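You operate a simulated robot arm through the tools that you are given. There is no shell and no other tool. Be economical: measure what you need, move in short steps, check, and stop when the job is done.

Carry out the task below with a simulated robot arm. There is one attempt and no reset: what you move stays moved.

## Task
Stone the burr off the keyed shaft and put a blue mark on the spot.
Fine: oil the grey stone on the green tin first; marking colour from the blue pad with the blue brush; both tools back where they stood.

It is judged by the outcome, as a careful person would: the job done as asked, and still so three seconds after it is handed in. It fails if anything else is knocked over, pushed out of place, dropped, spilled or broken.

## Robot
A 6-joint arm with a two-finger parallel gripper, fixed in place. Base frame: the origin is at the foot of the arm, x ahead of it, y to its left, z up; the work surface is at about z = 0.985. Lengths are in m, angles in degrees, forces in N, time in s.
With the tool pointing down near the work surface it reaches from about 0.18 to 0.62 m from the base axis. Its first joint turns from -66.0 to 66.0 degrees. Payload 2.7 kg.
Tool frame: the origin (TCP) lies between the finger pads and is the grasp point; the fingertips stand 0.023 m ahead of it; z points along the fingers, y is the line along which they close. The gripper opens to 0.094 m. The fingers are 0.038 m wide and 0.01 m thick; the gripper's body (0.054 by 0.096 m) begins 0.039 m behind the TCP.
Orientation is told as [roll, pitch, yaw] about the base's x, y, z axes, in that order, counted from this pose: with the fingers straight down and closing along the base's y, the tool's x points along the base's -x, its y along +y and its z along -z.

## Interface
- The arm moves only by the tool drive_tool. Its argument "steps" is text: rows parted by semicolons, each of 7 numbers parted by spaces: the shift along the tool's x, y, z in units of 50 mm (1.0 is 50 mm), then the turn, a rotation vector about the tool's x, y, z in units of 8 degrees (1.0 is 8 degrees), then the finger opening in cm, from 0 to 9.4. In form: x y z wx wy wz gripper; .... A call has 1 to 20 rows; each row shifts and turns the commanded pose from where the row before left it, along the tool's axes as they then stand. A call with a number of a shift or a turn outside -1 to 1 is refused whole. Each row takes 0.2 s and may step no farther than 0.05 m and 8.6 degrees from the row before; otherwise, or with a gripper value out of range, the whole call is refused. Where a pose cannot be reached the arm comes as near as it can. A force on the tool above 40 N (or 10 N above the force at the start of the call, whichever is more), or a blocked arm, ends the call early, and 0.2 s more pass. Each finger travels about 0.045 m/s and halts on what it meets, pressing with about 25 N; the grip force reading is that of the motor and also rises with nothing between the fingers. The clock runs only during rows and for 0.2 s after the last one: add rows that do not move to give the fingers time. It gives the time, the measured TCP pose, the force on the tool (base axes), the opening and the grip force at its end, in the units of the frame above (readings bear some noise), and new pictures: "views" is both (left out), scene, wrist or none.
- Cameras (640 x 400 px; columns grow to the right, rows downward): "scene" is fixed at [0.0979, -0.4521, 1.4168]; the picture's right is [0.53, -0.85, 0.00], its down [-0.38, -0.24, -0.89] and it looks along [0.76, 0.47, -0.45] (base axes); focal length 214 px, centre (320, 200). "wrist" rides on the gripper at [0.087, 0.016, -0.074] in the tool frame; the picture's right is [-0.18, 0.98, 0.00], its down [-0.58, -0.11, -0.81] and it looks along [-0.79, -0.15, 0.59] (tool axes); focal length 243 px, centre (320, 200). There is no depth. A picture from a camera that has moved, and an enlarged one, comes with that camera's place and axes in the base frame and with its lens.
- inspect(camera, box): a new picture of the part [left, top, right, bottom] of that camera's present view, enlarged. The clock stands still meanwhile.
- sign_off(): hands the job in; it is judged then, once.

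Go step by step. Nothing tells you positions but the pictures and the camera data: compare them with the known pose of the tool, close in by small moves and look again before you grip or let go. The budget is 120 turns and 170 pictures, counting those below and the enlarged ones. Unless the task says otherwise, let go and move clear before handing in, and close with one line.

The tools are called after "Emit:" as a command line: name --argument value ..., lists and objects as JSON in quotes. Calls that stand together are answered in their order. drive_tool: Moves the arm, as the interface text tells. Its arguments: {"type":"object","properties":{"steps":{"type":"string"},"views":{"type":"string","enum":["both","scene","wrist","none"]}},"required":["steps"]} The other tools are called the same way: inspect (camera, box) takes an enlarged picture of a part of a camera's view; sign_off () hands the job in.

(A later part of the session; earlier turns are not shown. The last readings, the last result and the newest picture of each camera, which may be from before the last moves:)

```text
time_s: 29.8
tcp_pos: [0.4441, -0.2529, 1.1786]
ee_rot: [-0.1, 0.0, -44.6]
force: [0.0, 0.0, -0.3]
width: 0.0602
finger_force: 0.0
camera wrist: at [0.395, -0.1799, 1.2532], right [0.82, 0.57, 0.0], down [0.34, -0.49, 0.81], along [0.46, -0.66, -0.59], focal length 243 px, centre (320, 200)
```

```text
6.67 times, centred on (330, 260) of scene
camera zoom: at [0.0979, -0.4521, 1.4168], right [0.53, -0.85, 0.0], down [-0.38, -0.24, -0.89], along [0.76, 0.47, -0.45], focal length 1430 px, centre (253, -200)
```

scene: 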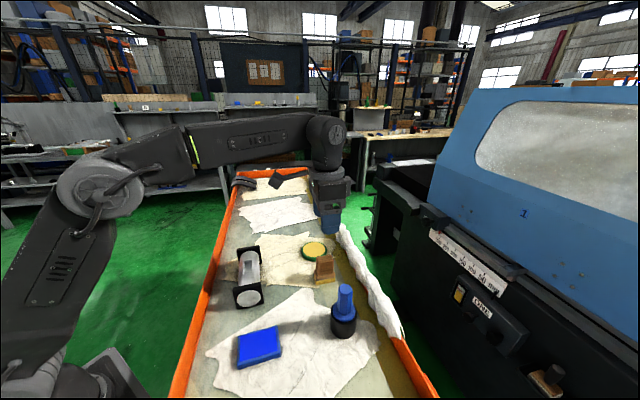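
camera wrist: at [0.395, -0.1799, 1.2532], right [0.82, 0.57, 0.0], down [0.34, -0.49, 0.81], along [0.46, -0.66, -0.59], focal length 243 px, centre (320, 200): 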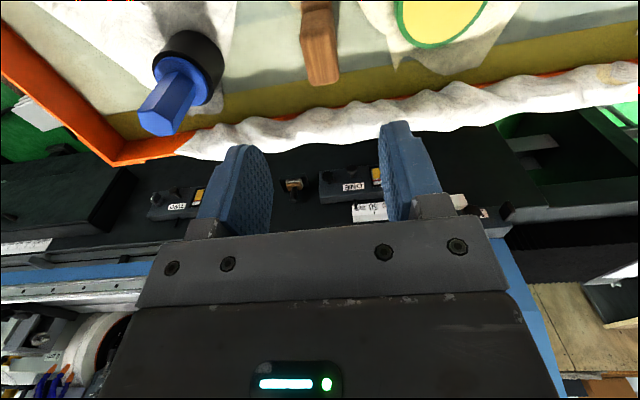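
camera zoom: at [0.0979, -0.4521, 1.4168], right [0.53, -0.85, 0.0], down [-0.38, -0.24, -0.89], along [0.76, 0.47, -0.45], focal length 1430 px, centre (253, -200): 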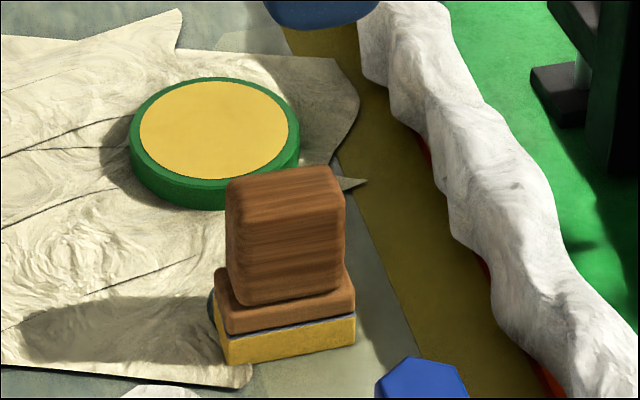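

The stone stands back in place within about a millimetre. Next is the brush: I'll move above it at a safe height.

Emit:
drive_tool --steps "0 -0.7 0 0 0 0 6;0 -0.7 0 0 0 0 6;0 -0.7 0 0 0 0 6;0 -0.62 0 0 0 0 6;0 0 0 0 0 0 6"

Emit:
inspect --camera "wrist" --box '[220, 0, 420, 160]'

Emit:
inspect --camera "scene" --box '[300, 270, 390, 350]'

```text
time_s: 31.0
tcp_pos: [0.3465, -0.3482, 1.1776]
ee_rot: [0.1, 0.0, -44.5]
force: [-0.9, -0.2, -0.2]
width: 0.0599
finger_force: 0.0
camera wrist: at [0.2975, -0.2764, 1.2519], right [0.82, 0.57, 0.0], down [0.34, -0.49, 0.81], along [0.46, -0.66, -0.59], focal length 243 px, centre (320, 200)
```

scene: 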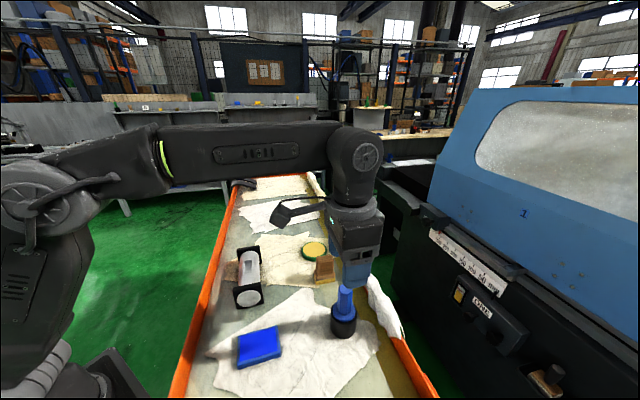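
wrist: 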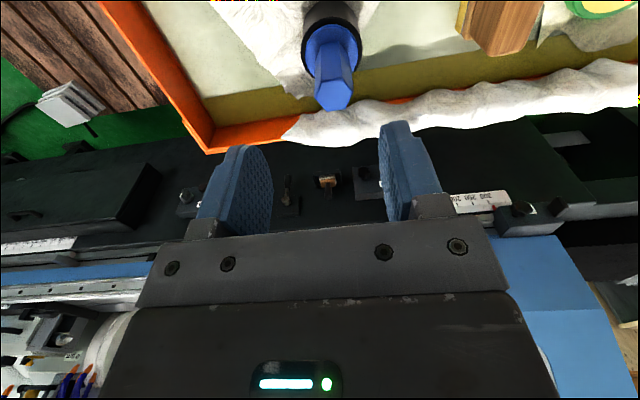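

```text
2.50 times, centred on (320, 80) of wrist
camera zoom: at [0.2975, -0.2764, 1.2519], right [0.82, 0.57, 0.0], down [0.34, -0.49, 0.81], along [0.46, -0.66, -0.59], focal length 606 px, centre (320, 500)
```

zoom: 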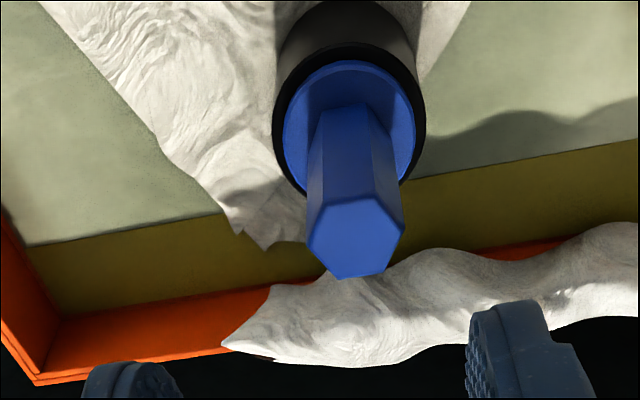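

```text
5.00 times, centred on (345, 310) of scene
camera zoom: at [0.0979, -0.4521, 1.4168], right [0.53, -0.85, 0.0], down [-0.38, -0.24, -0.89], along [0.76, 0.47, -0.45], focal length 1072 px, centre (195, -350)
```

zoom: 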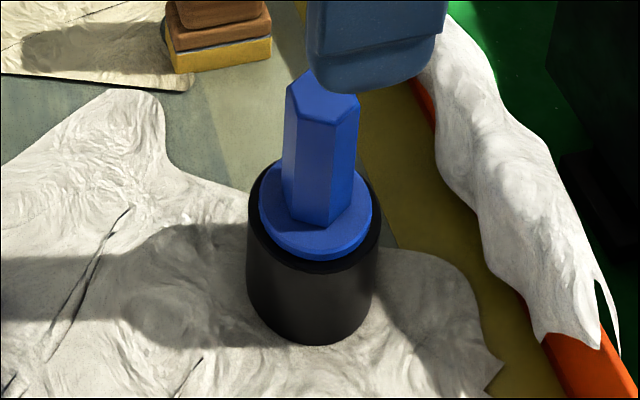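

The hex handle's centre is near (0.357, -0.346), its top at z about 1.096, and its corners point along the closing line. I'll turn 30° so the fingers meet flats, centre, and come closer.

Emit:
drive_tool --steps "0 0 0 0 0 -0.75 6;0 0 0 0 0 -0.75 6;0 0 0 0 0 -0.75 6;0 0 0 0 0 -0.75 6;0 0 0 0 0 -0.75 6;-0.19 0.095 0.4 0 0 0 6;0 0 0.4 0 0 0 6;0 0 0 0 0 0 6"

Emit:
inspect --camera "wrist" --box '[220, 0, 420, 160]'

Emit:
inspect --camera "scene" --box '[300, 270, 390, 350]'

```text
time_s: 32.8
tcp_pos: [0.3596, -0.3475, 1.137]
ee_rot: [0.0, -0.1, -14.6]
force: [0.6, 0.0, 0.0]
width: 0.06
finger_force: 0.1
camera wrist: at [0.2804, -0.3082, 1.2112], right [0.43, 0.9, 0.0], down [0.53, -0.25, 0.81], along [0.73, -0.34, -0.59], focal length 243 px, centre (320, 200)
```

scene: 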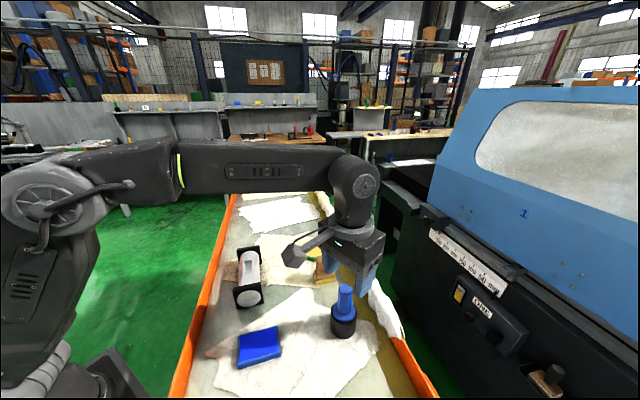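
wrist: 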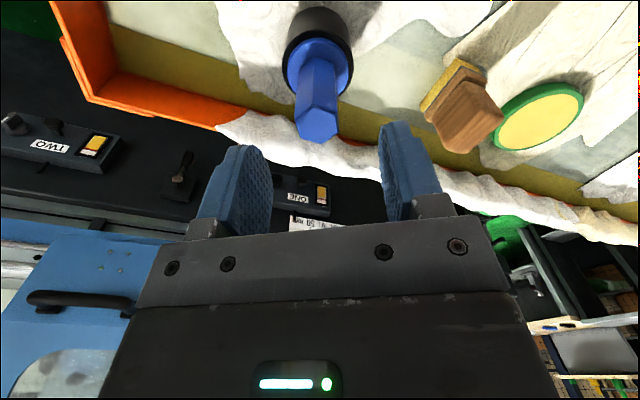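

```text
2.50 times, centred on (320, 80) of wrist
camera zoom: at [0.2804, -0.3082, 1.2112], right [0.43, 0.9, 0.0], down [0.53, -0.25, 0.81], along [0.73, -0.34, -0.59], focal length 606 px, centre (320, 500)
```

zoom: 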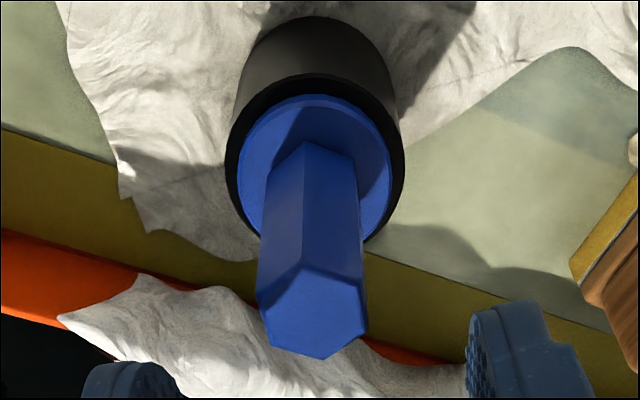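

```text
5.00 times, centred on (345, 310) of scene
camera zoom: at [0.0979, -0.4521, 1.4168], right [0.53, -0.85, 0.0], down [-0.38, -0.24, -0.89], along [0.76, 0.47, -0.45], focal length 1072 px, centre (195, -350)
```

zoom: 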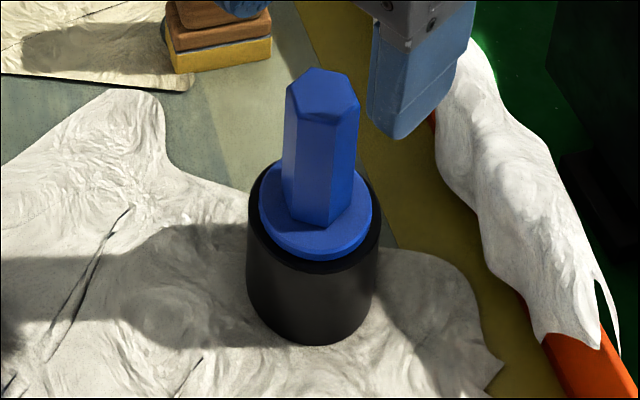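

Aligned with the flats and off by only 3 mm. I'll correct, descend to z of about 1.068 and close.

Emit:
drive_tool --steps "0.06 -0.028 0.2 0 0 0 6;0 0 0.5 0 0 0 6;0 0 0.4 0 0 0 6;0 0 0.28 0 0 0 6;0 0 0 0 0 0 6"

Emit:
inspect --camera "scene" --box '[300, 270, 390, 350]'

```text
time_s: 34.0
tcp_pos: [0.3557, -0.3467, 1.0678]
ee_rot: [0.0, -0.1, -14.5]
force: [0.2, -0.3, 0.4]
width: 0.0598
finger_force: 0.1
camera wrist: at [0.2766, -0.3086, 1.1426], right [0.43, 0.9, 0.0], down [0.53, -0.25, 0.81], along [0.73, -0.34, -0.59], focal length 243 px, centre (320, 200)
```

scene: 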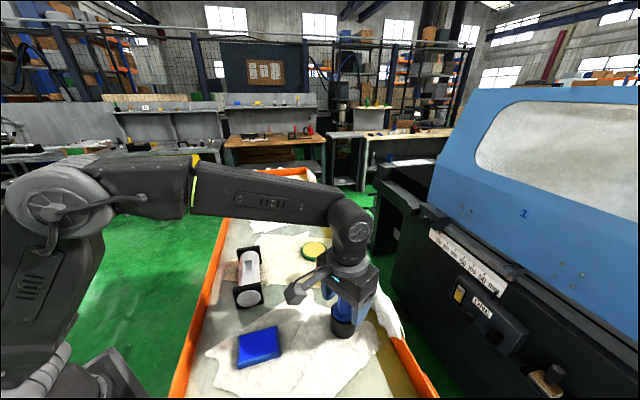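
wrist: 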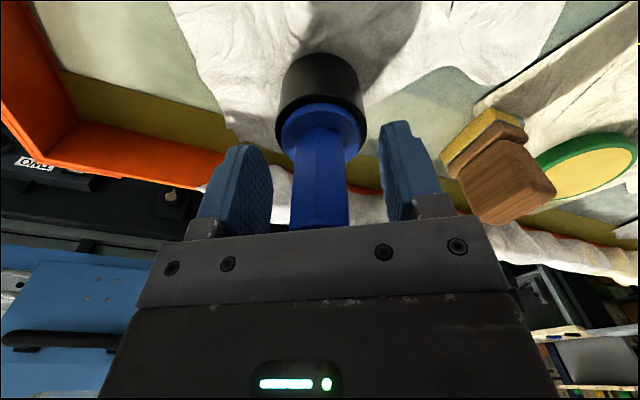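

```text
5.00 times, centred on (345, 310) of scene
camera zoom: at [0.0979, -0.4521, 1.4168], right [0.53, -0.85, 0.0], down [-0.38, -0.24, -0.89], along [0.76, 0.47, -0.45], focal length 1072 px, centre (195, -350)
```

zoom: 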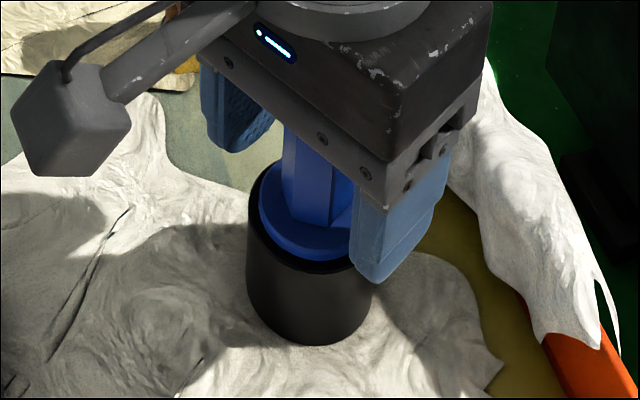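

Emit:
drive_tool --steps "0 0 0 0 0 0 4.5;0 0 0 0 0 0 3;0 0 0 0 0 0 1;0 0 0 0 0 0 1;0 0 0 0 0 0 1" --views "none"

Emit:
inspect --camera "scene" --box '[300, 270, 390, 350]'

```text
time_s: 35.2
tcp_pos: [0.3554, -0.3466, 1.0674]
ee_rot: [0.0, 0.0, -14.7]
force: [0.3, 0.9, -0.7]
width: 0.0234
finger_force: 25.4
```

```text
5.00 times, centred on (345, 310) of scene
camera zoom: at [0.0979, -0.4521, 1.4168], right [0.53, -0.85, 0.0], down [-0.38, -0.24, -0.89], along [0.76, 0.47, -0.45], focal length 1072 px, centre (195, -350)
```

zoom: 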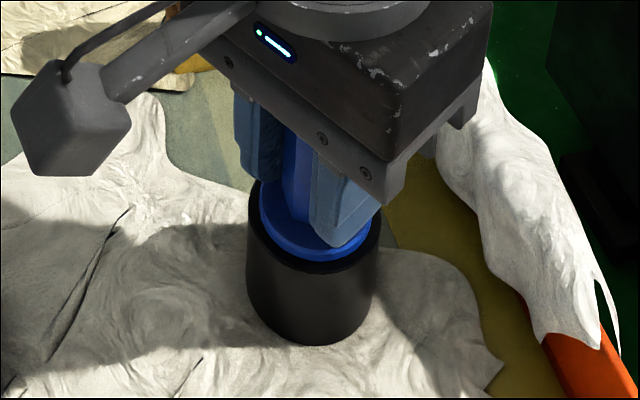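

Gripped at 23 mm, pot unmoved. Brush home is TCP (0.3555, -0.3466, 1.0676), yaw -14.6. I'll lift it straight out.

Emit:
drive_tool --steps "0 0 -0.3 0 0 0 1;0 0 -0.4 0 0 0 1;0 0 -0.5 0 0 0 1;0 0 -0.5 0 0 0 1;0 0 -0.3 0 0 0 1;0 0 0 0 0 0 1"

Emit:
inspect --camera "scene" --box '[290, 240, 390, 350]'

```text
time_s: 36.6
tcp_pos: [0.3551, -0.3459, 1.1693]
ee_rot: [0.0, 0.0, -14.6]
force: [-0.2, 0.5, -0.2]
width: 0.0238
finger_force: 25.2
camera wrist: at [0.2751, -0.3079, 1.2439], right [0.43, 0.9, 0.0], down [0.53, -0.25, 0.81], along [0.73, -0.34, -0.59], focal length 243 px, centre (320, 200)
```

scene: 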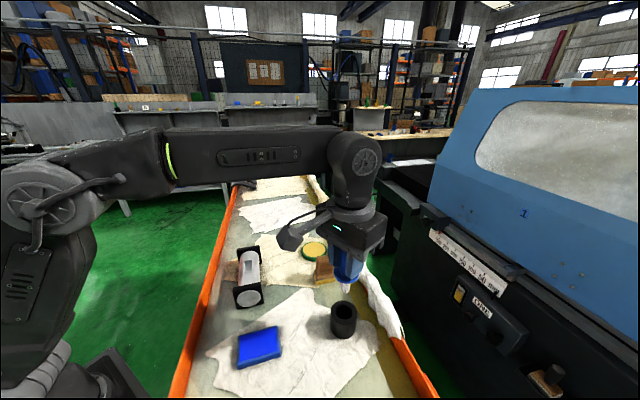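
wrist: 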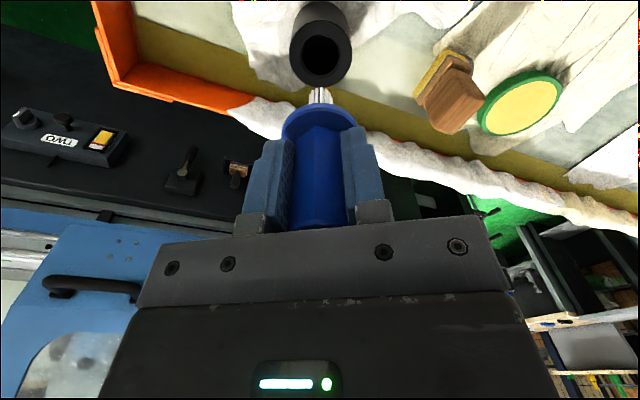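

```text
3.64 times, centred on (340, 295) of scene
camera zoom: at [0.0979, -0.4521, 1.4168], right [0.53, -0.85, 0.0], down [-0.38, -0.24, -0.89], along [0.76, 0.47, -0.45], focal length 780 px, centre (247, -146)
```

zoom: 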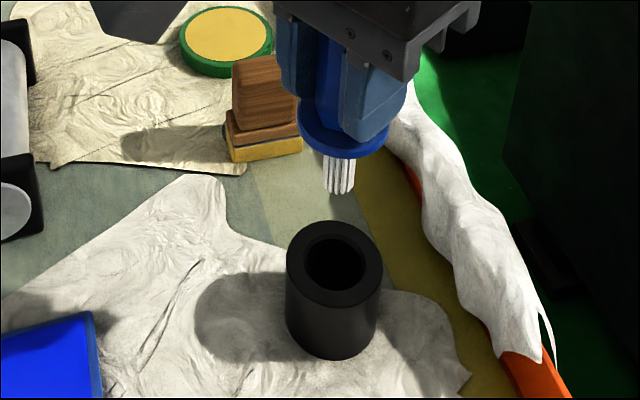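

The bristle tips are about 81 mm below the TCP. I'll carry the brush over the blue pad, near (0.238, -0.226), and lower partway.

Emit:
drive_tool --steps "0.7175 0.4325 0 0 0 0 1;0.7175 0.4325 0 0 0 0 1;0.7175 0.4325 0 0 0 0 1;0.7175 0.4325 0 0 0 0 1;0 0 0.6 0 0 0 1;0 0 0.5 0 0 0 1;0 0 0 0 0 0 1"

Emit:
inspect --camera "wrist" --box '[220, 0, 420, 140]'

Emit:
inspect --camera "scene" --box '[210, 280, 320, 370]'

```text
time_s: 38.2
tcp_pos: [0.2351, -0.2256, 1.1128]
ee_rot: [0.0, 0.0, -14.5]
force: [0.1, -0.1, -1.2]
width: 0.0234
finger_force: 24.8
camera wrist: at [0.157, -0.1881, 1.1877], right [0.43, 0.9, 0.0], down [0.53, -0.25, 0.81], along [0.73, -0.34, -0.59], focal length 243 px, centre (320, 200)
```

scene: 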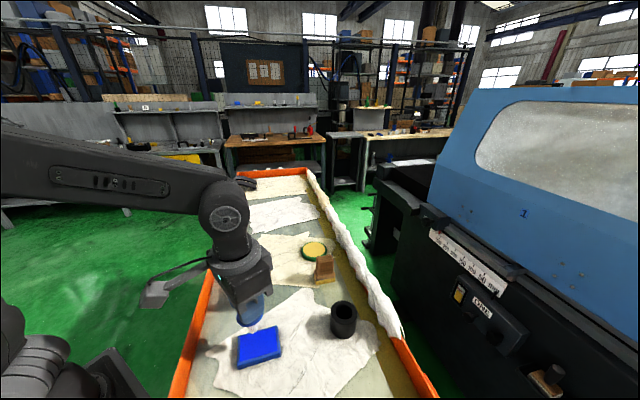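
wrist: 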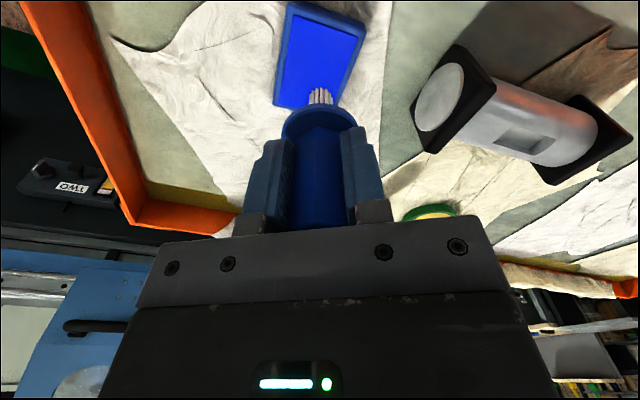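

```text
2.86 times, centred on (320, 70) of wrist
camera zoom: at [0.157, -0.1881, 1.1877], right [0.43, 0.9, 0.0], down [0.53, -0.25, 0.81], along [0.73, -0.34, -0.59], focal length 693 px, centre (320, 571)
```

zoom: 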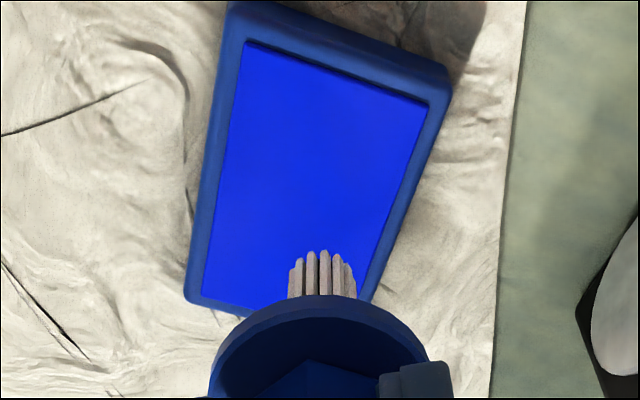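

```text
4.44 times, centred on (265, 325) of scene
camera zoom: at [0.0979, -0.4521, 1.4168], right [0.53, -0.85, 0.0], down [-0.38, -0.24, -0.89], along [0.76, 0.47, -0.45], focal length 953 px, centre (564, -356)
```

zoom: 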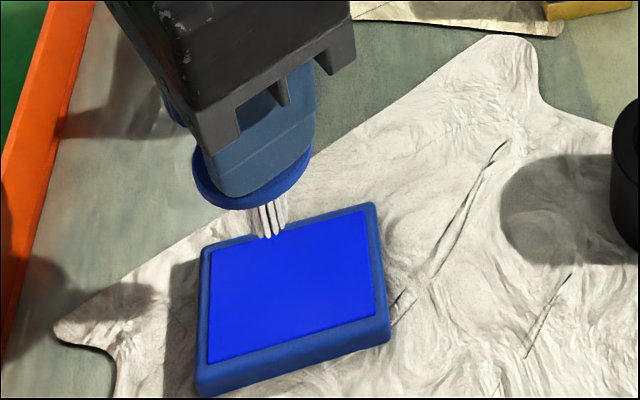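

The bristles hover about 3 cm above the pad, near its middle. I'll lower them in.

Emit:
drive_tool --steps "0.03 -0.04 0.3 0 0 0 1;0 0 0.2 0 0 0 1;0 0 0 0 0 0 1" --views "none"

Emit:
inspect --camera "scene" --box '[210, 280, 320, 370]'

```text
time_s: 39.0
tcp_pos: [0.2351, -0.2262, 1.0882]
ee_rot: [-0.1, 0.0, -14.6]
force: [0.0, -0.4, -0.6]
width: 0.0237
finger_force: 25.4
```

```text
4.44 times, centred on (265, 325) of scene
camera zoom: at [0.0979, -0.4521, 1.4168], right [0.53, -0.85, 0.0], down [-0.38, -0.24, -0.89], along [0.76, 0.47, -0.45], focal length 953 px, centre (564, -356)
```

zoom: 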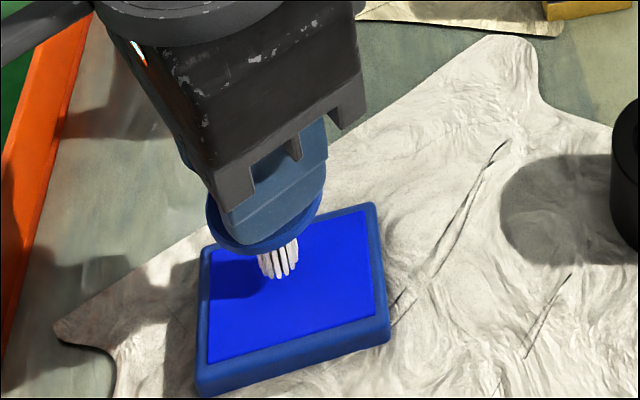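

Emit:
drive_tool --steps "0 0 0.05 0 0 0 1;0 0 0.04 0 0 0 1;0 0 0.03 0 0 0 1;0 0 0 0 0 0 1" --views "none"

Emit:
inspect --camera "scene" --box '[210, 280, 320, 370]'

```text
time_s: 40.0
tcp_pos: [0.2352, -0.2288, 1.0825]
ee_rot: [0.0, 0.0, -14.6]
force: [0.3, 0.4, 0.2]
width: 0.0235
finger_force: 25.4
```

```text
4.44 times, centred on (265, 325) of scene
camera zoom: at [0.0979, -0.4521, 1.4168], right [0.53, -0.85, 0.0], down [-0.38, -0.24, -0.89], along [0.76, 0.47, -0.45], focal length 953 px, centre (564, -356)
```

zoom: 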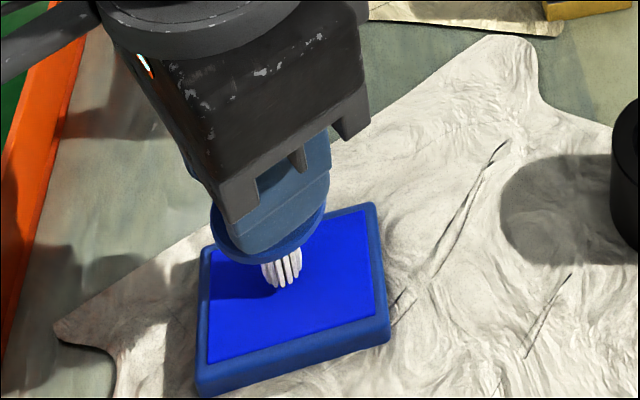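

Emit:
drive_tool --steps "0 0 0.03 0 0 0 1;0 0 0.03 0 0 0 1;0 0 0 0 0 0 1" --views "none"

Emit:
inspect --camera "scene" --box '[210, 280, 320, 370]'

```text
time_s: 40.8
tcp_pos: [0.2366, -0.2276, 1.0782]
ee_rot: [0.0, 0.0, -14.6]
force: [0.4, 0.2, -0.2]
width: 0.0237
finger_force: 25.4
```

```text
4.44 times, centred on (265, 325) of scene
camera zoom: at [0.0979, -0.4521, 1.4168], right [0.53, -0.85, 0.0], down [-0.38, -0.24, -0.89], along [0.76, 0.47, -0.45], focal length 953 px, centre (564, -356)
```

zoom: 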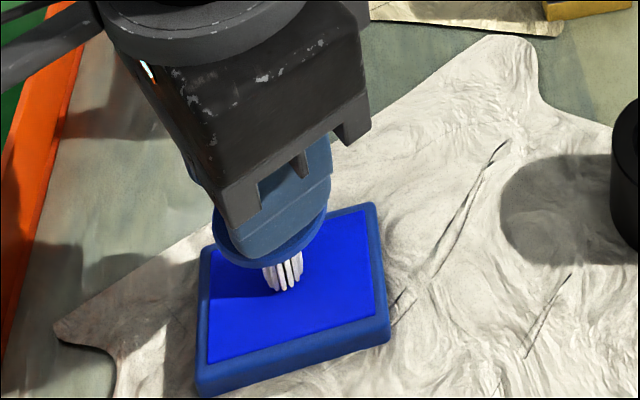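

Emit:
drive_tool --steps "0 0 0.03 0 0 0 1;0 0 0.02 0 0 0 1;0 0 0 0 0 0 1" --views "none"

Emit:
inspect --camera "scene" --box '[240, 310, 300, 360]'

```text
time_s: 41.6
tcp_pos: [0.2358, -0.2291, 1.0757]
ee_rot: [0.0, 0.0, -14.6]
force: [0.3, 0.4, -0.7]
width: 0.0236
finger_force: 24.9
```

```text
8.00 times, centred on (270, 335) of scene
camera zoom: at [0.0979, -0.4521, 1.4168], right [0.53, -0.85, 0.0], down [-0.38, -0.24, -0.89], along [0.76, 0.47, -0.45], focal length 1716 px, centre (720, -880)
```

zoom: 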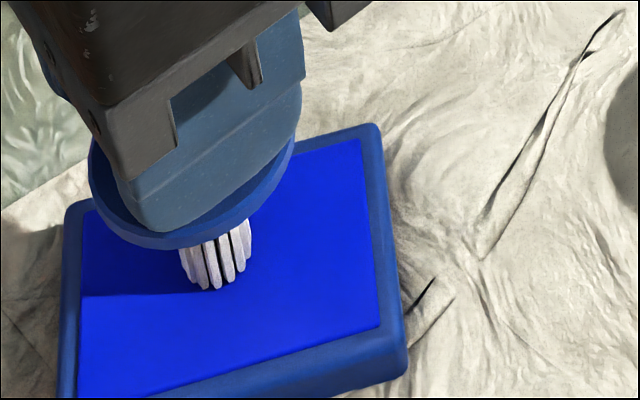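

Emit:
drive_tool --steps "0 0 0.02 0 0 0 1;0 0 0.02 0 0 0 1;0 0 0 0 0 0 1" --views "none"

Emit:
inspect --camera "scene" --box '[240, 310, 300, 360]'

```text
time_s: 42.4
tcp_pos: [0.236, -0.2279, 1.0766]
ee_rot: [-0.2, -0.2, -14.5]
force: [-1.2, 3.9, 16.0]
width: 0.0236
finger_force: 25.2
```

```text
8.00 times, centred on (270, 335) of scene
camera zoom: at [0.0977, -0.4519, 1.4169], right [0.53, -0.85, 0.0], down [-0.38, -0.24, -0.89], along [0.76, 0.47, -0.45], focal length 1716 px, centre (720, -880)
```

zoom: 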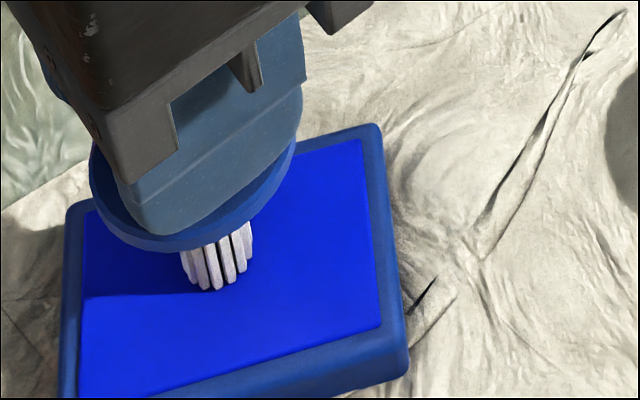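

Contact at 16 N, but no colour on the bristles yet. I'll dwell and dab with a tiny sideways stroke.

Emit:
drive_tool --steps "0 0 -0.01 0 0 0 1;0 0.05 0 0 0 0 1;0 -0.05 0 0 0 0 1;0 -0.05 0 0 0 0 1;0 0.05 0 0 0 0 1;0 0 0 0 0 0 1" --views "none"

Emit:
inspect --camera "scene" --box '[240, 310, 300, 360]'

```text
time_s: 43.8
tcp_pos: [0.2377, -0.2289, 1.0751]
ee_rot: [0.0, 0.0, -14.5]
force: [-0.2, -2.5, 4.9]
width: 0.0234
finger_force: 25.2
```

```text
8.00 times, centred on (270, 335) of scene
camera zoom: at [0.0979, -0.4521, 1.4168], right [0.53, -0.85, 0.0], down [-0.38, -0.24, -0.89], along [0.76, 0.47, -0.45], focal length 1716 px, centre (720, -880)
```

zoom: 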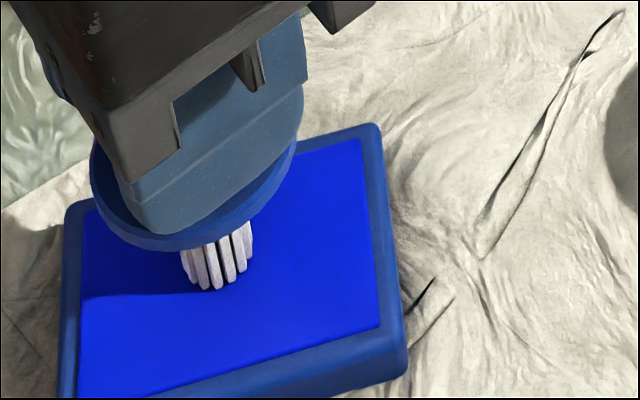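

Emit:
drive_tool --steps "0 0 -0.4 0 0 0 1;0 0 -0.5 0 0 0 1;0 0 0 0 0 0 1" --views "none"

Emit:
inspect --camera "scene" --box '[225, 285, 305, 350]'

Emit:
inspect --camera "wrist" --box '[260, 40, 380, 140]'

```text
time_s: 44.6
tcp_pos: [0.237, -0.2288, 1.1219]
ee_rot: [0.1, 0.0, -14.6]
force: [0.0, -0.4, 0.0]
width: 0.0235
finger_force: 24.7
```

```text
6.15 times, centred on (265, 318) of scene
camera zoom: at [0.0979, -0.4521, 1.4168], right [0.53, -0.85, 0.0], down [-0.38, -0.24, -0.89], along [0.76, 0.47, -0.45], focal length 1320 px, centre (658, -523)
```

zoom: 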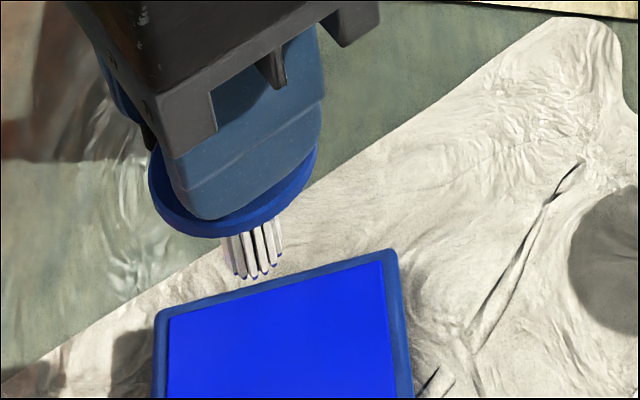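

```text
4.00 times, centred on (320, 90) of wrist
camera zoom: at [0.1586, -0.1907, 1.1967], right [0.43, 0.9, 0.0], down [0.54, -0.25, 0.81], along [0.73, -0.34, -0.59], focal length 970 px, centre (320, 640)
```

zoom: 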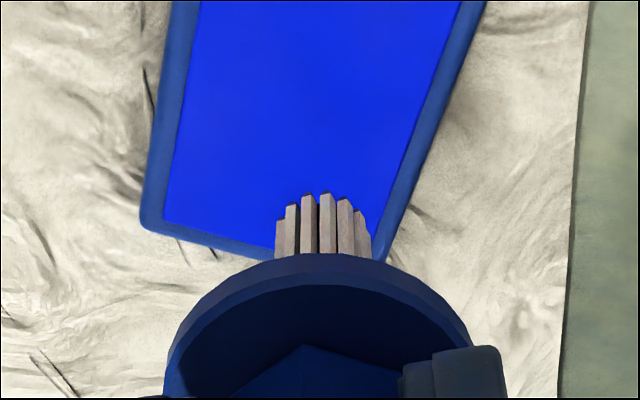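

The bristle tips are blue. I'll raise the brush and carry it over the stoned spot.

Emit:
drive_tool --steps "0 0 -0.8 0 0 0 1;-0.341 0.754 0 0 0 0 1;-0.341 0.754 0 0 0 0 1;-0.341 0.754 0 0 0 0 1;-0.341 0.754 0 0 0 0 1;-0.341 0.754 0 0 0 0 1;0 0 0.5 0 0 0 1;0 0 0 0 0 0 1"

Emit:
inspect --camera "scene" --box '[220, 230, 300, 280]'

Emit:
inspect --camera "wrist" --box '[220, 0, 420, 140]'

```text
time_s: 46.4
tcp_pos: [0.3673, -0.0677, 1.1363]
ee_rot: [-0.1, 0.0, -14.6]
force: [-0.1, 0.7, -0.2]
width: 0.0235
finger_force: 24.2
camera wrist: at [0.2883, -0.0299, 1.2099], right [0.43, 0.9, 0.0], down [0.53, -0.25, 0.81], along [0.73, -0.34, -0.59], focal length 243 px, centre (320, 200)
```

scene: 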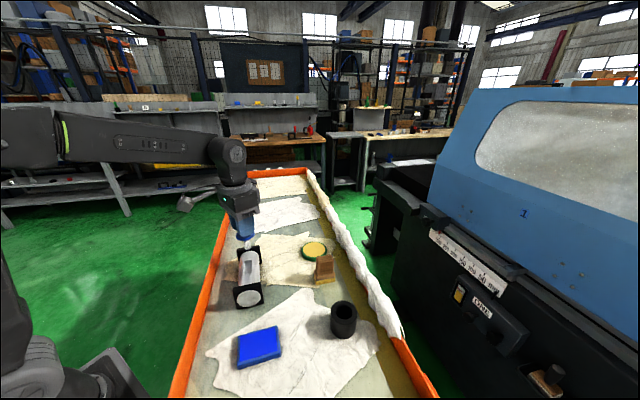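
wrist: 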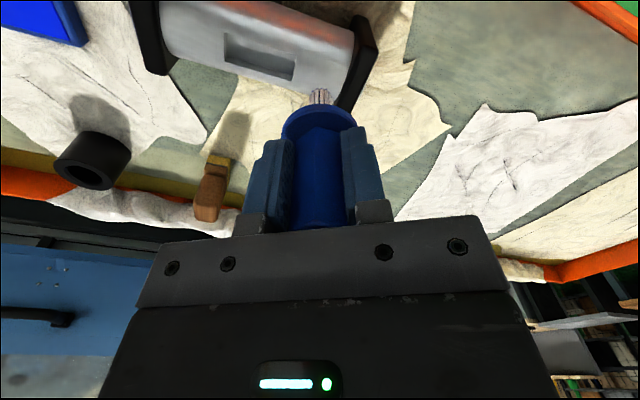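

```text
8.00 times, centred on (260, 255) of scene
camera zoom: at [0.0979, -0.4521, 1.4168], right [0.53, -0.85, 0.0], down [-0.38, -0.24, -0.89], along [0.76, 0.47, -0.45], focal length 1716 px, centre (800, -240)
```

zoom: 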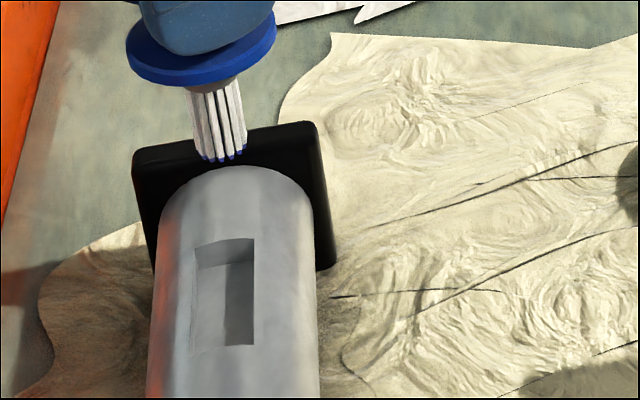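

```text
2.86 times, centred on (320, 70) of wrist
camera zoom: at [0.2883, -0.0299, 1.2099], right [0.43, 0.9, 0.0], down [0.53, -0.25, 0.81], along [0.73, -0.34, -0.59], focal length 693 px, centre (320, 571)
```

zoom: 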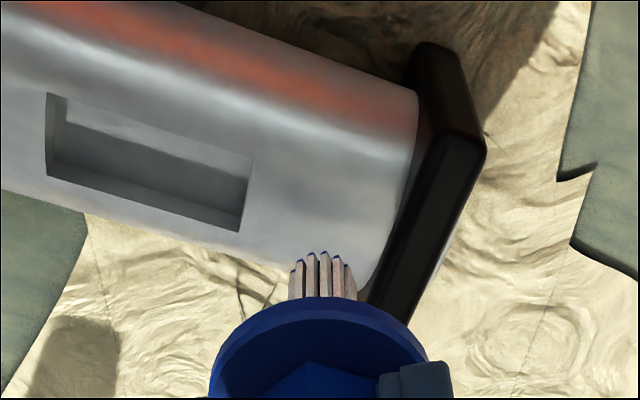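

The tips will land within about 2 mm of the old burr. I'll lower gently.

Emit:
drive_tool --steps "-0.02 -0.02 0.2 0 0 0 1;0 0 0.06 0 0 0 1;0 0 0 0 0 0 1" --views "none"

Emit:
inspect --camera "scene" --box '[220, 230, 300, 280]'

```text
time_s: 47.2
tcp_pos: [0.3689, -0.0692, 1.1227]
ee_rot: [0.0, 0.0, -14.6]
force: [-0.4, 0.8, -1.0]
width: 0.0234
finger_force: 25.2
```

```text
8.00 times, centred on (260, 255) of scene
camera zoom: at [0.0979, -0.4521, 1.4168], right [0.53, -0.85, 0.0], down [-0.38, -0.24, -0.89], along [0.76, 0.47, -0.45], focal length 1716 px, centre (800, -240)
```

zoom: 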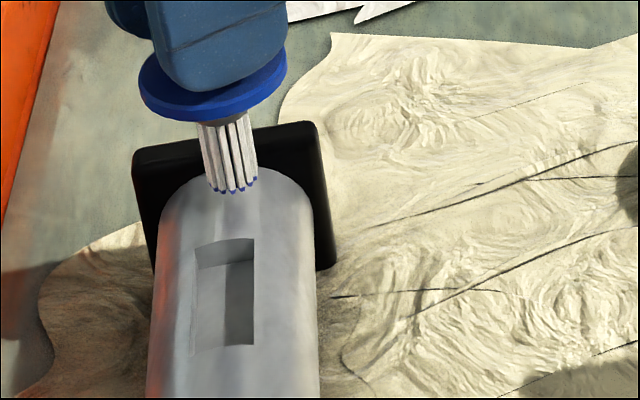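

Emit:
drive_tool --steps "0.02 -0.035 0.03 0 0 0 1;0 0 0.03 0 0 0 1;0 0 0 0 0 0 1" --views "none"

Emit:
drive_tool --steps "0 0 0.015 0 0 0 1;0 0 0 0 0 0 1" --views "none"

Emit:
inspect --camera "scene" --box '[220, 230, 300, 280]'

```text
time_s: 48.0
tcp_pos: [0.3656, -0.0692, 1.1195]
ee_rot: [0.0, 0.1, -14.5]
force: [0.9, 0.4, -1.2]
width: 0.0234
finger_force: 24.9
```

```text
time_s: 48.6
tcp_pos: [0.366, -0.0708, 1.1185]
ee_rot: [0.0, 0.0, -14.7]
force: [-0.5, 0.3, -0.3]
width: 0.0235
finger_force: 25.1
```

```text
8.00 times, centred on (260, 255) of scene
camera zoom: at [0.0979, -0.4521, 1.4168], right [0.53, -0.85, 0.0], down [-0.38, -0.24, -0.89], along [0.76, 0.47, -0.45], focal length 1716 px, centre (800, -240)
```

zoom: 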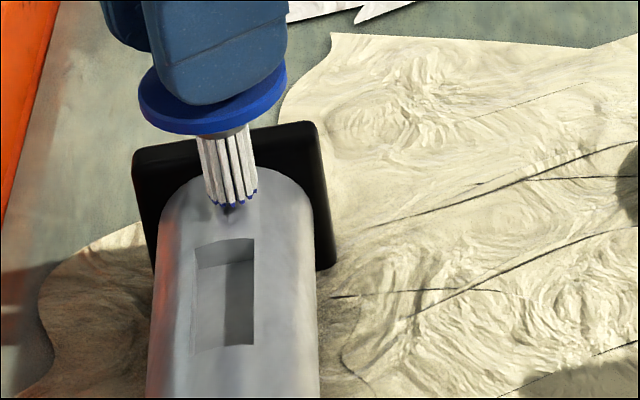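

Emit:
drive_tool --steps "0 0 0.015 0 0 0 1;0 0 0 0 0 0 1" --views "none"

Emit:
drive_tool --steps "0 0 0.015 0 0 0 1;0 0 0 0 0 0 1" --views "none"

Emit:
inspect --camera "scene" --box '[220, 230, 300, 280]'

```text
time_s: 49.2
tcp_pos: [0.366, -0.0698, 1.1184]
ee_rot: [0.0, 0.0, -14.5]
force: [-0.5, 0.6, -0.9]
width: 0.0235
finger_force: 24.9
```

```text
time_s: 49.8
tcp_pos: [0.3654, -0.0703, 1.1175]
ee_rot: [0.0, 0.0, -14.6]
force: [0.1, -0.2, -0.2]
width: 0.0236
finger_force: 24.9
```

```text
8.00 times, centred on (260, 255) of scene
camera zoom: at [0.0979, -0.4521, 1.4168], right [0.53, -0.85, 0.0], down [-0.38, -0.24, -0.89], along [0.76, 0.47, -0.45], focal length 1716 px, centre (800, -240)
```

zoom: 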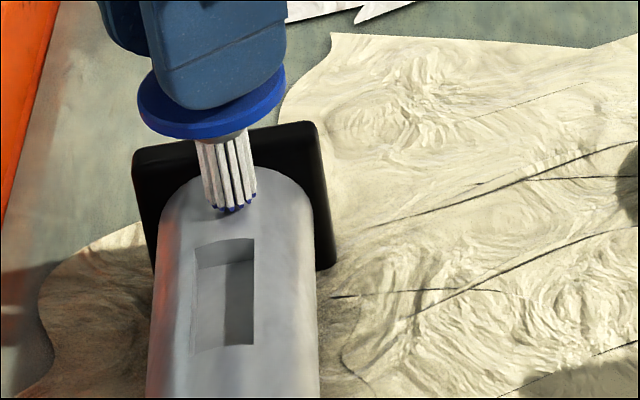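

Emit:
drive_tool --steps "0 0 0.02 0 0 0 1;0 0 0 0 0 0 1" --views "none"

Emit:
drive_tool --steps "0 0 0.02 0 0 0 1;0 0 0 0 0 0 1;0 0 0 0 0 0 1" --views "none"

Emit:
inspect --camera "scene" --box '[220, 230, 300, 280]'

```text
time_s: 50.4
tcp_pos: [0.3668, -0.0684, 1.1159]
ee_rot: [0.0, 0.0, -14.6]
force: [1.4, -1.4, -0.4]
width: 0.0237
finger_force: 25.1
```

```text
time_s: 51.2
tcp_pos: [0.366, -0.0698, 1.1159]
ee_rot: [-0.1, -0.1, -14.6]
force: [-0.3, -0.1, -0.1]
width: 0.0234
finger_force: 25.1
```

```text
8.00 times, centred on (260, 255) of scene
camera zoom: at [0.0979, -0.4521, 1.4168], right [0.53, -0.85, 0.0], down [-0.38, -0.24, -0.89], along [0.76, 0.47, -0.45], focal length 1716 px, centre (800, -240)
```

zoom: 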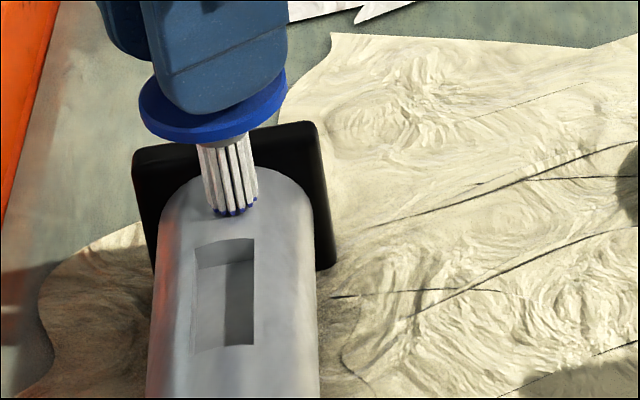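

Emit:
drive_tool --steps "0 0 0.015 0 0 0 1;0 0 0 0 0 0 1" --views "none"

Emit:
drive_tool --steps "0 0 0.015 0 0 0 1;0 0 0 0 0 0 1" --views "none"

```text
time_s: 51.8
tcp_pos: [0.3673, -0.0692, 1.115]
ee_rot: [0.0, -0.1, -14.6]
force: [-0.8, -0.7, 4.4]
width: 0.0233
finger_force: 25.5
```

```text
time_s: 52.4
tcp_pos: [0.3661, -0.0691, 1.1138]
ee_rot: [-0.1, -0.2, -14.6]
force: [-0.8, -0.8, 11.9]
width: 0.0235
finger_force: 25.3
```

Contact at about 12 N. I'll hold briefly, lift straight off and look at the mark.

Emit:
drive_tool --steps "0 0 0 0 0 0 1;0 0 0 0 0 0 1;0 0 -0.2 0 0 0 1;0 0 -0.6 0 0 0 1;0 0 -0.6 0 0 0 1;0 0 0 0 0 0 1" --views "none"

Emit:
inspect --camera "scene" --box '[220, 230, 300, 280]'

```text
time_s: 53.8
tcp_pos: [0.3659, -0.0703, 1.1834]
ee_rot: [0.0, 0.0, -14.6]
force: [-0.3, -0.3, -0.8]
width: 0.0235
finger_force: 25.2
```

```text
8.00 times, centred on (260, 255) of scene
camera zoom: at [0.0979, -0.4521, 1.4168], right [0.53, -0.85, 0.0], down [-0.38, -0.24, -0.89], along [0.76, 0.47, -0.45], focal length 1716 px, centre (800, -240)
```

zoom: 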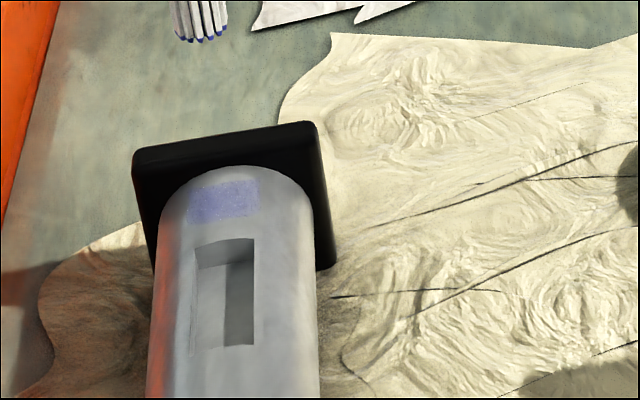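

A blue mark sits on the spot, but it is faint. I'll dab again with short strokes for a definite mark.

Emit:
drive_tool --steps "0 0 0.7 0 0 0 1;0 0 0.5 0 0 0 1;0 0 0.17 0 0 0 1;0 0 0.03 0 0 0 1;0 0 0 0 0 0 1;0.06 0 0 0 0 0 1;-0.06 0 0 0 0 0 1;-0.06 0 0 0 0 0 1;0.06 0 0 0 0 0 1;0 -0.05 0 0 0 0 1;0 0.05 0 0 0 0 1;0 0.05 0 0 0 0 1;0 -0.05 0 0 0 0 1;0 0 0 0 0 0 1" --views "none"

Emit:
drive_tool --steps "0 0 -0.2 0 0 0 1;0 0 -0.6 0 0 0 1;0 0 -0.6 0 0 0 1;0 0 0 0 0 0 1" --views "none"

Emit:
inspect --camera "scene" --box '[220, 230, 300, 280]'

```text
time_s: 56.8
tcp_pos: [0.3666, -0.0692, 1.1127]
ee_rot: [0.0, 0.1, -14.6]
force: [0.7, 1.4, 2.7]
width: 0.0236
finger_force: 24.3
```

```text
time_s: 57.8
tcp_pos: [0.3661, -0.071, 1.1827]
ee_rot: [0.0, 0.0, -14.6]
force: [-0.3, -0.4, -0.7]
width: 0.0235
finger_force: 25.0
```

```text
8.00 times, centred on (260, 255) of scene
camera zoom: at [0.0979, -0.4521, 1.4168], right [0.53, -0.85, 0.0], down [-0.38, -0.24, -0.89], along [0.76, 0.47, -0.45], focal length 1716 px, centre (800, -240)
```

zoom: 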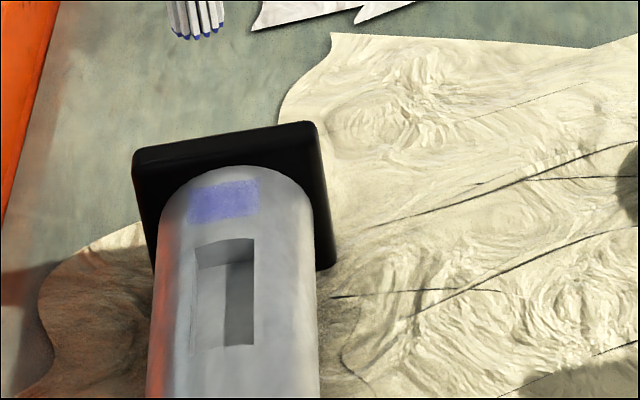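

The mark is stronger now. One more set of strokes will make it solid.

Emit:
drive_tool --steps "0 0 0.7 0 0 0 1;0 0 0.5 0 0 0 1;0 0 0.17 0 0 0 1;0 0 0.035 0 0 0 1;0.06 0 0 0 0 0 1;-0.06 0 0 0 0 0 1;-0.06 0 0 0 0 0 1;0.06 0 0 0 0 0 1;0.06 0 0 0 0 0 1;-0.06 0 0 0 0 0 1;-0.06 0 0 0 0 0 1;0.06 0 0 0 0 0 1;0.06 0 0 0 0 0 1;-0.06 0 0 0 0 0 1;-0.06 0 0 0 0 0 1;0.06 0 0 0 0 0 1;0 0 0 0 0 0 1" --views "none"

Emit:
drive_tool --steps "0 0 -0.205 0 0 0 1;0 0 -0.6 0 0 0 1;0 0 -0.6 0 0 0 1;0 0 0 0 0 0 1" --views "none"

Emit:
inspect --camera "scene" --box '[210, 210, 310, 280]'

```text
time_s: 61.4
tcp_pos: [0.3667, -0.0694, 1.1134]
ee_rot: [-0.1, -0.1, -14.5]
force: [1.8, -1.0, 6.2]
width: 0.0236
finger_force: 24.7
```

```text
time_s: 62.4
tcp_pos: [0.366, -0.069, 1.1828]
ee_rot: [0.0, -0.1, -14.6]
force: [0.2, -0.1, -0.8]
width: 0.0233
finger_force: 25.2
```

```text
5.71 times, centred on (260, 245) of scene
camera zoom: at [0.0979, -0.4521, 1.4168], right [0.53, -0.85, 0.0], down [-0.38, -0.24, -0.89], along [0.76, 0.47, -0.45], focal length 1226 px, centre (663, -57)
```

zoom: 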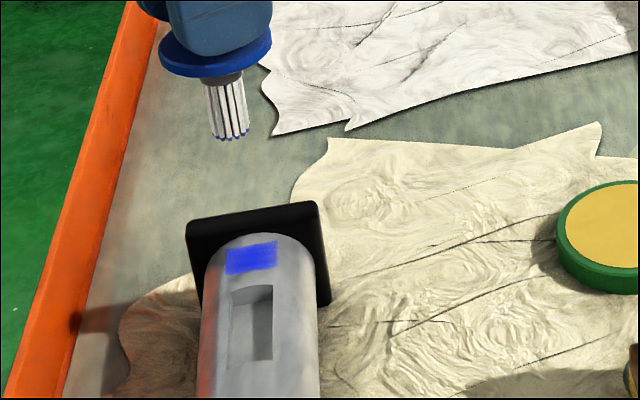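

The mark is now solid blue. I'll take the brush back above its pot.

Emit:
drive_tool --steps "-0.199 -0.902 0 0 0 0 1;-0.199 -0.902 0 0 0 0 1;-0.199 -0.902 0 0 0 0 1;-0.199 -0.902 0 0 0 0 1;-0.199 -0.902 0 0 0 0 1;-0.199 -0.904 0 0 0 0 1;0 0 0.3 0 0 0 1;0 0 0 0 0 0 1;0 0 0 0 0 0 1"

Emit:
inspect --camera "scene" --box '[290, 240, 390, 350]'

Emit:
inspect --camera "wrist" --box '[260, 0, 380, 120]'

```text
time_s: 64.4
tcp_pos: [0.3555, -0.3476, 1.1685]
ee_rot: [0.0, 0.0, -14.6]
force: [0.1, 0.2, -0.6]
width: 0.0237
finger_force: 25.0
camera wrist: at [0.2763, -0.3098, 1.2434], right [0.43, 0.9, 0.0], down [0.53, -0.25, 0.81], along [0.73, -0.34, -0.59], focal length 243 px, centre (320, 200)
```

scene: 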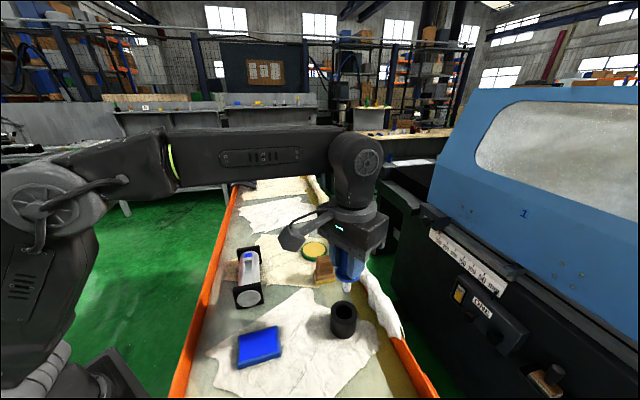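
wrist: 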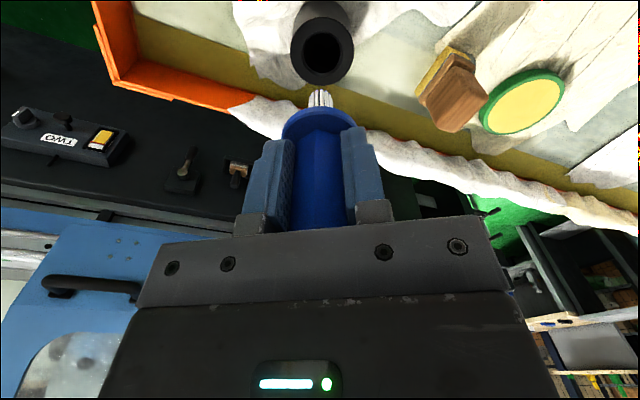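

```text
3.64 times, centred on (340, 295) of scene
camera zoom: at [0.0979, -0.4521, 1.4168], right [0.53, -0.85, 0.0], down [-0.38, -0.24, -0.89], along [0.76, 0.47, -0.45], focal length 780 px, centre (247, -146)
```

zoom: 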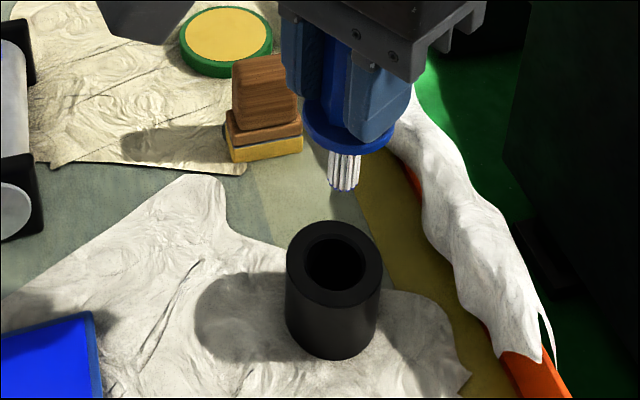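

```text
3.33 times, centred on (320, 60) of wrist
camera zoom: at [0.2763, -0.3098, 1.2434], right [0.43, 0.9, 0.0], down [0.53, -0.25, 0.81], along [0.73, -0.34, -0.59], focal length 809 px, centre (320, 667)
```

zoom: 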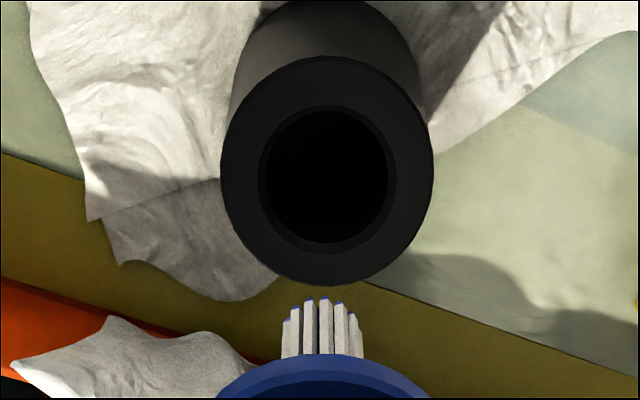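

Alignment matches the lift-out view to about 1.5 mm. I'll correct that and lower the brush into the pot.

Emit:
drive_tool --steps "0.02 0.02 0.4 0 0 0 1;0 0 0.5 0 0 0 1;0 0 0.5 0 0 0 1;0 0 0.3 0 0 0 1;0 0 0.2 0 0 0 1;0 0 0 0 0 0 1"

Emit:
inspect --camera "scene" --box '[300, 270, 390, 350]'

```text
time_s: 65.8
tcp_pos: [0.3544, -0.3466, 1.0757]
ee_rot: [-0.1, 0.0, -14.6]
force: [0.4, 0.0, -0.4]
width: 0.0234
finger_force: 25.2
camera wrist: at [0.2756, -0.3083, 1.1488], right [0.43, 0.9, 0.0], down [0.53, -0.25, 0.81], along [0.73, -0.34, -0.59], focal length 243 px, centre (320, 200)
```

scene: 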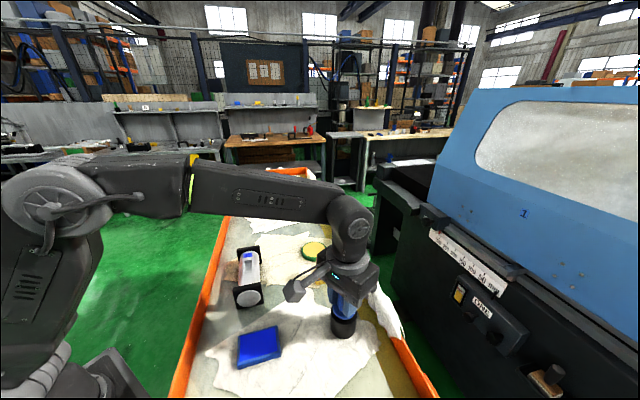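
wrist: 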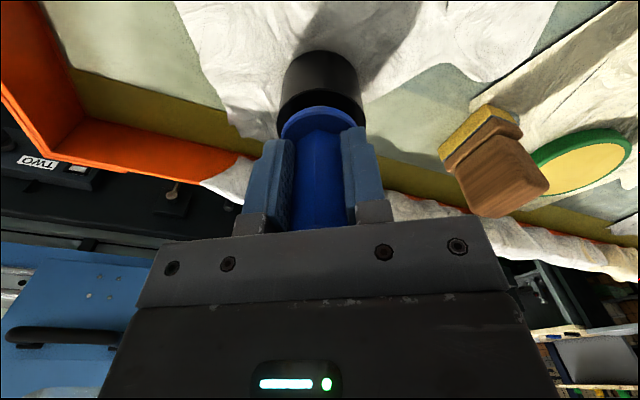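

```text
5.00 times, centred on (345, 310) of scene
camera zoom: at [0.0979, -0.4521, 1.4168], right [0.53, -0.85, 0.0], down [-0.38, -0.24, -0.89], along [0.76, 0.47, -0.45], focal length 1072 px, centre (195, -350)
```

zoom: 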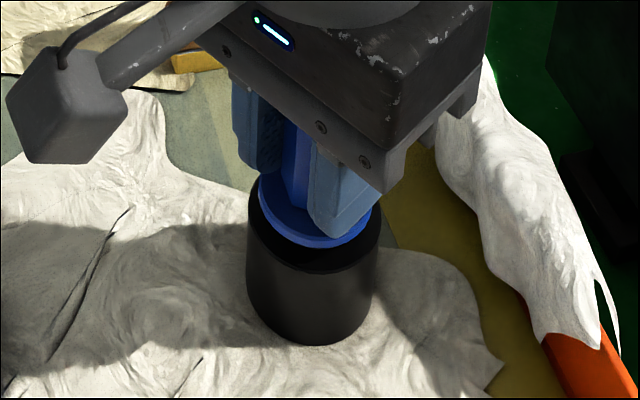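

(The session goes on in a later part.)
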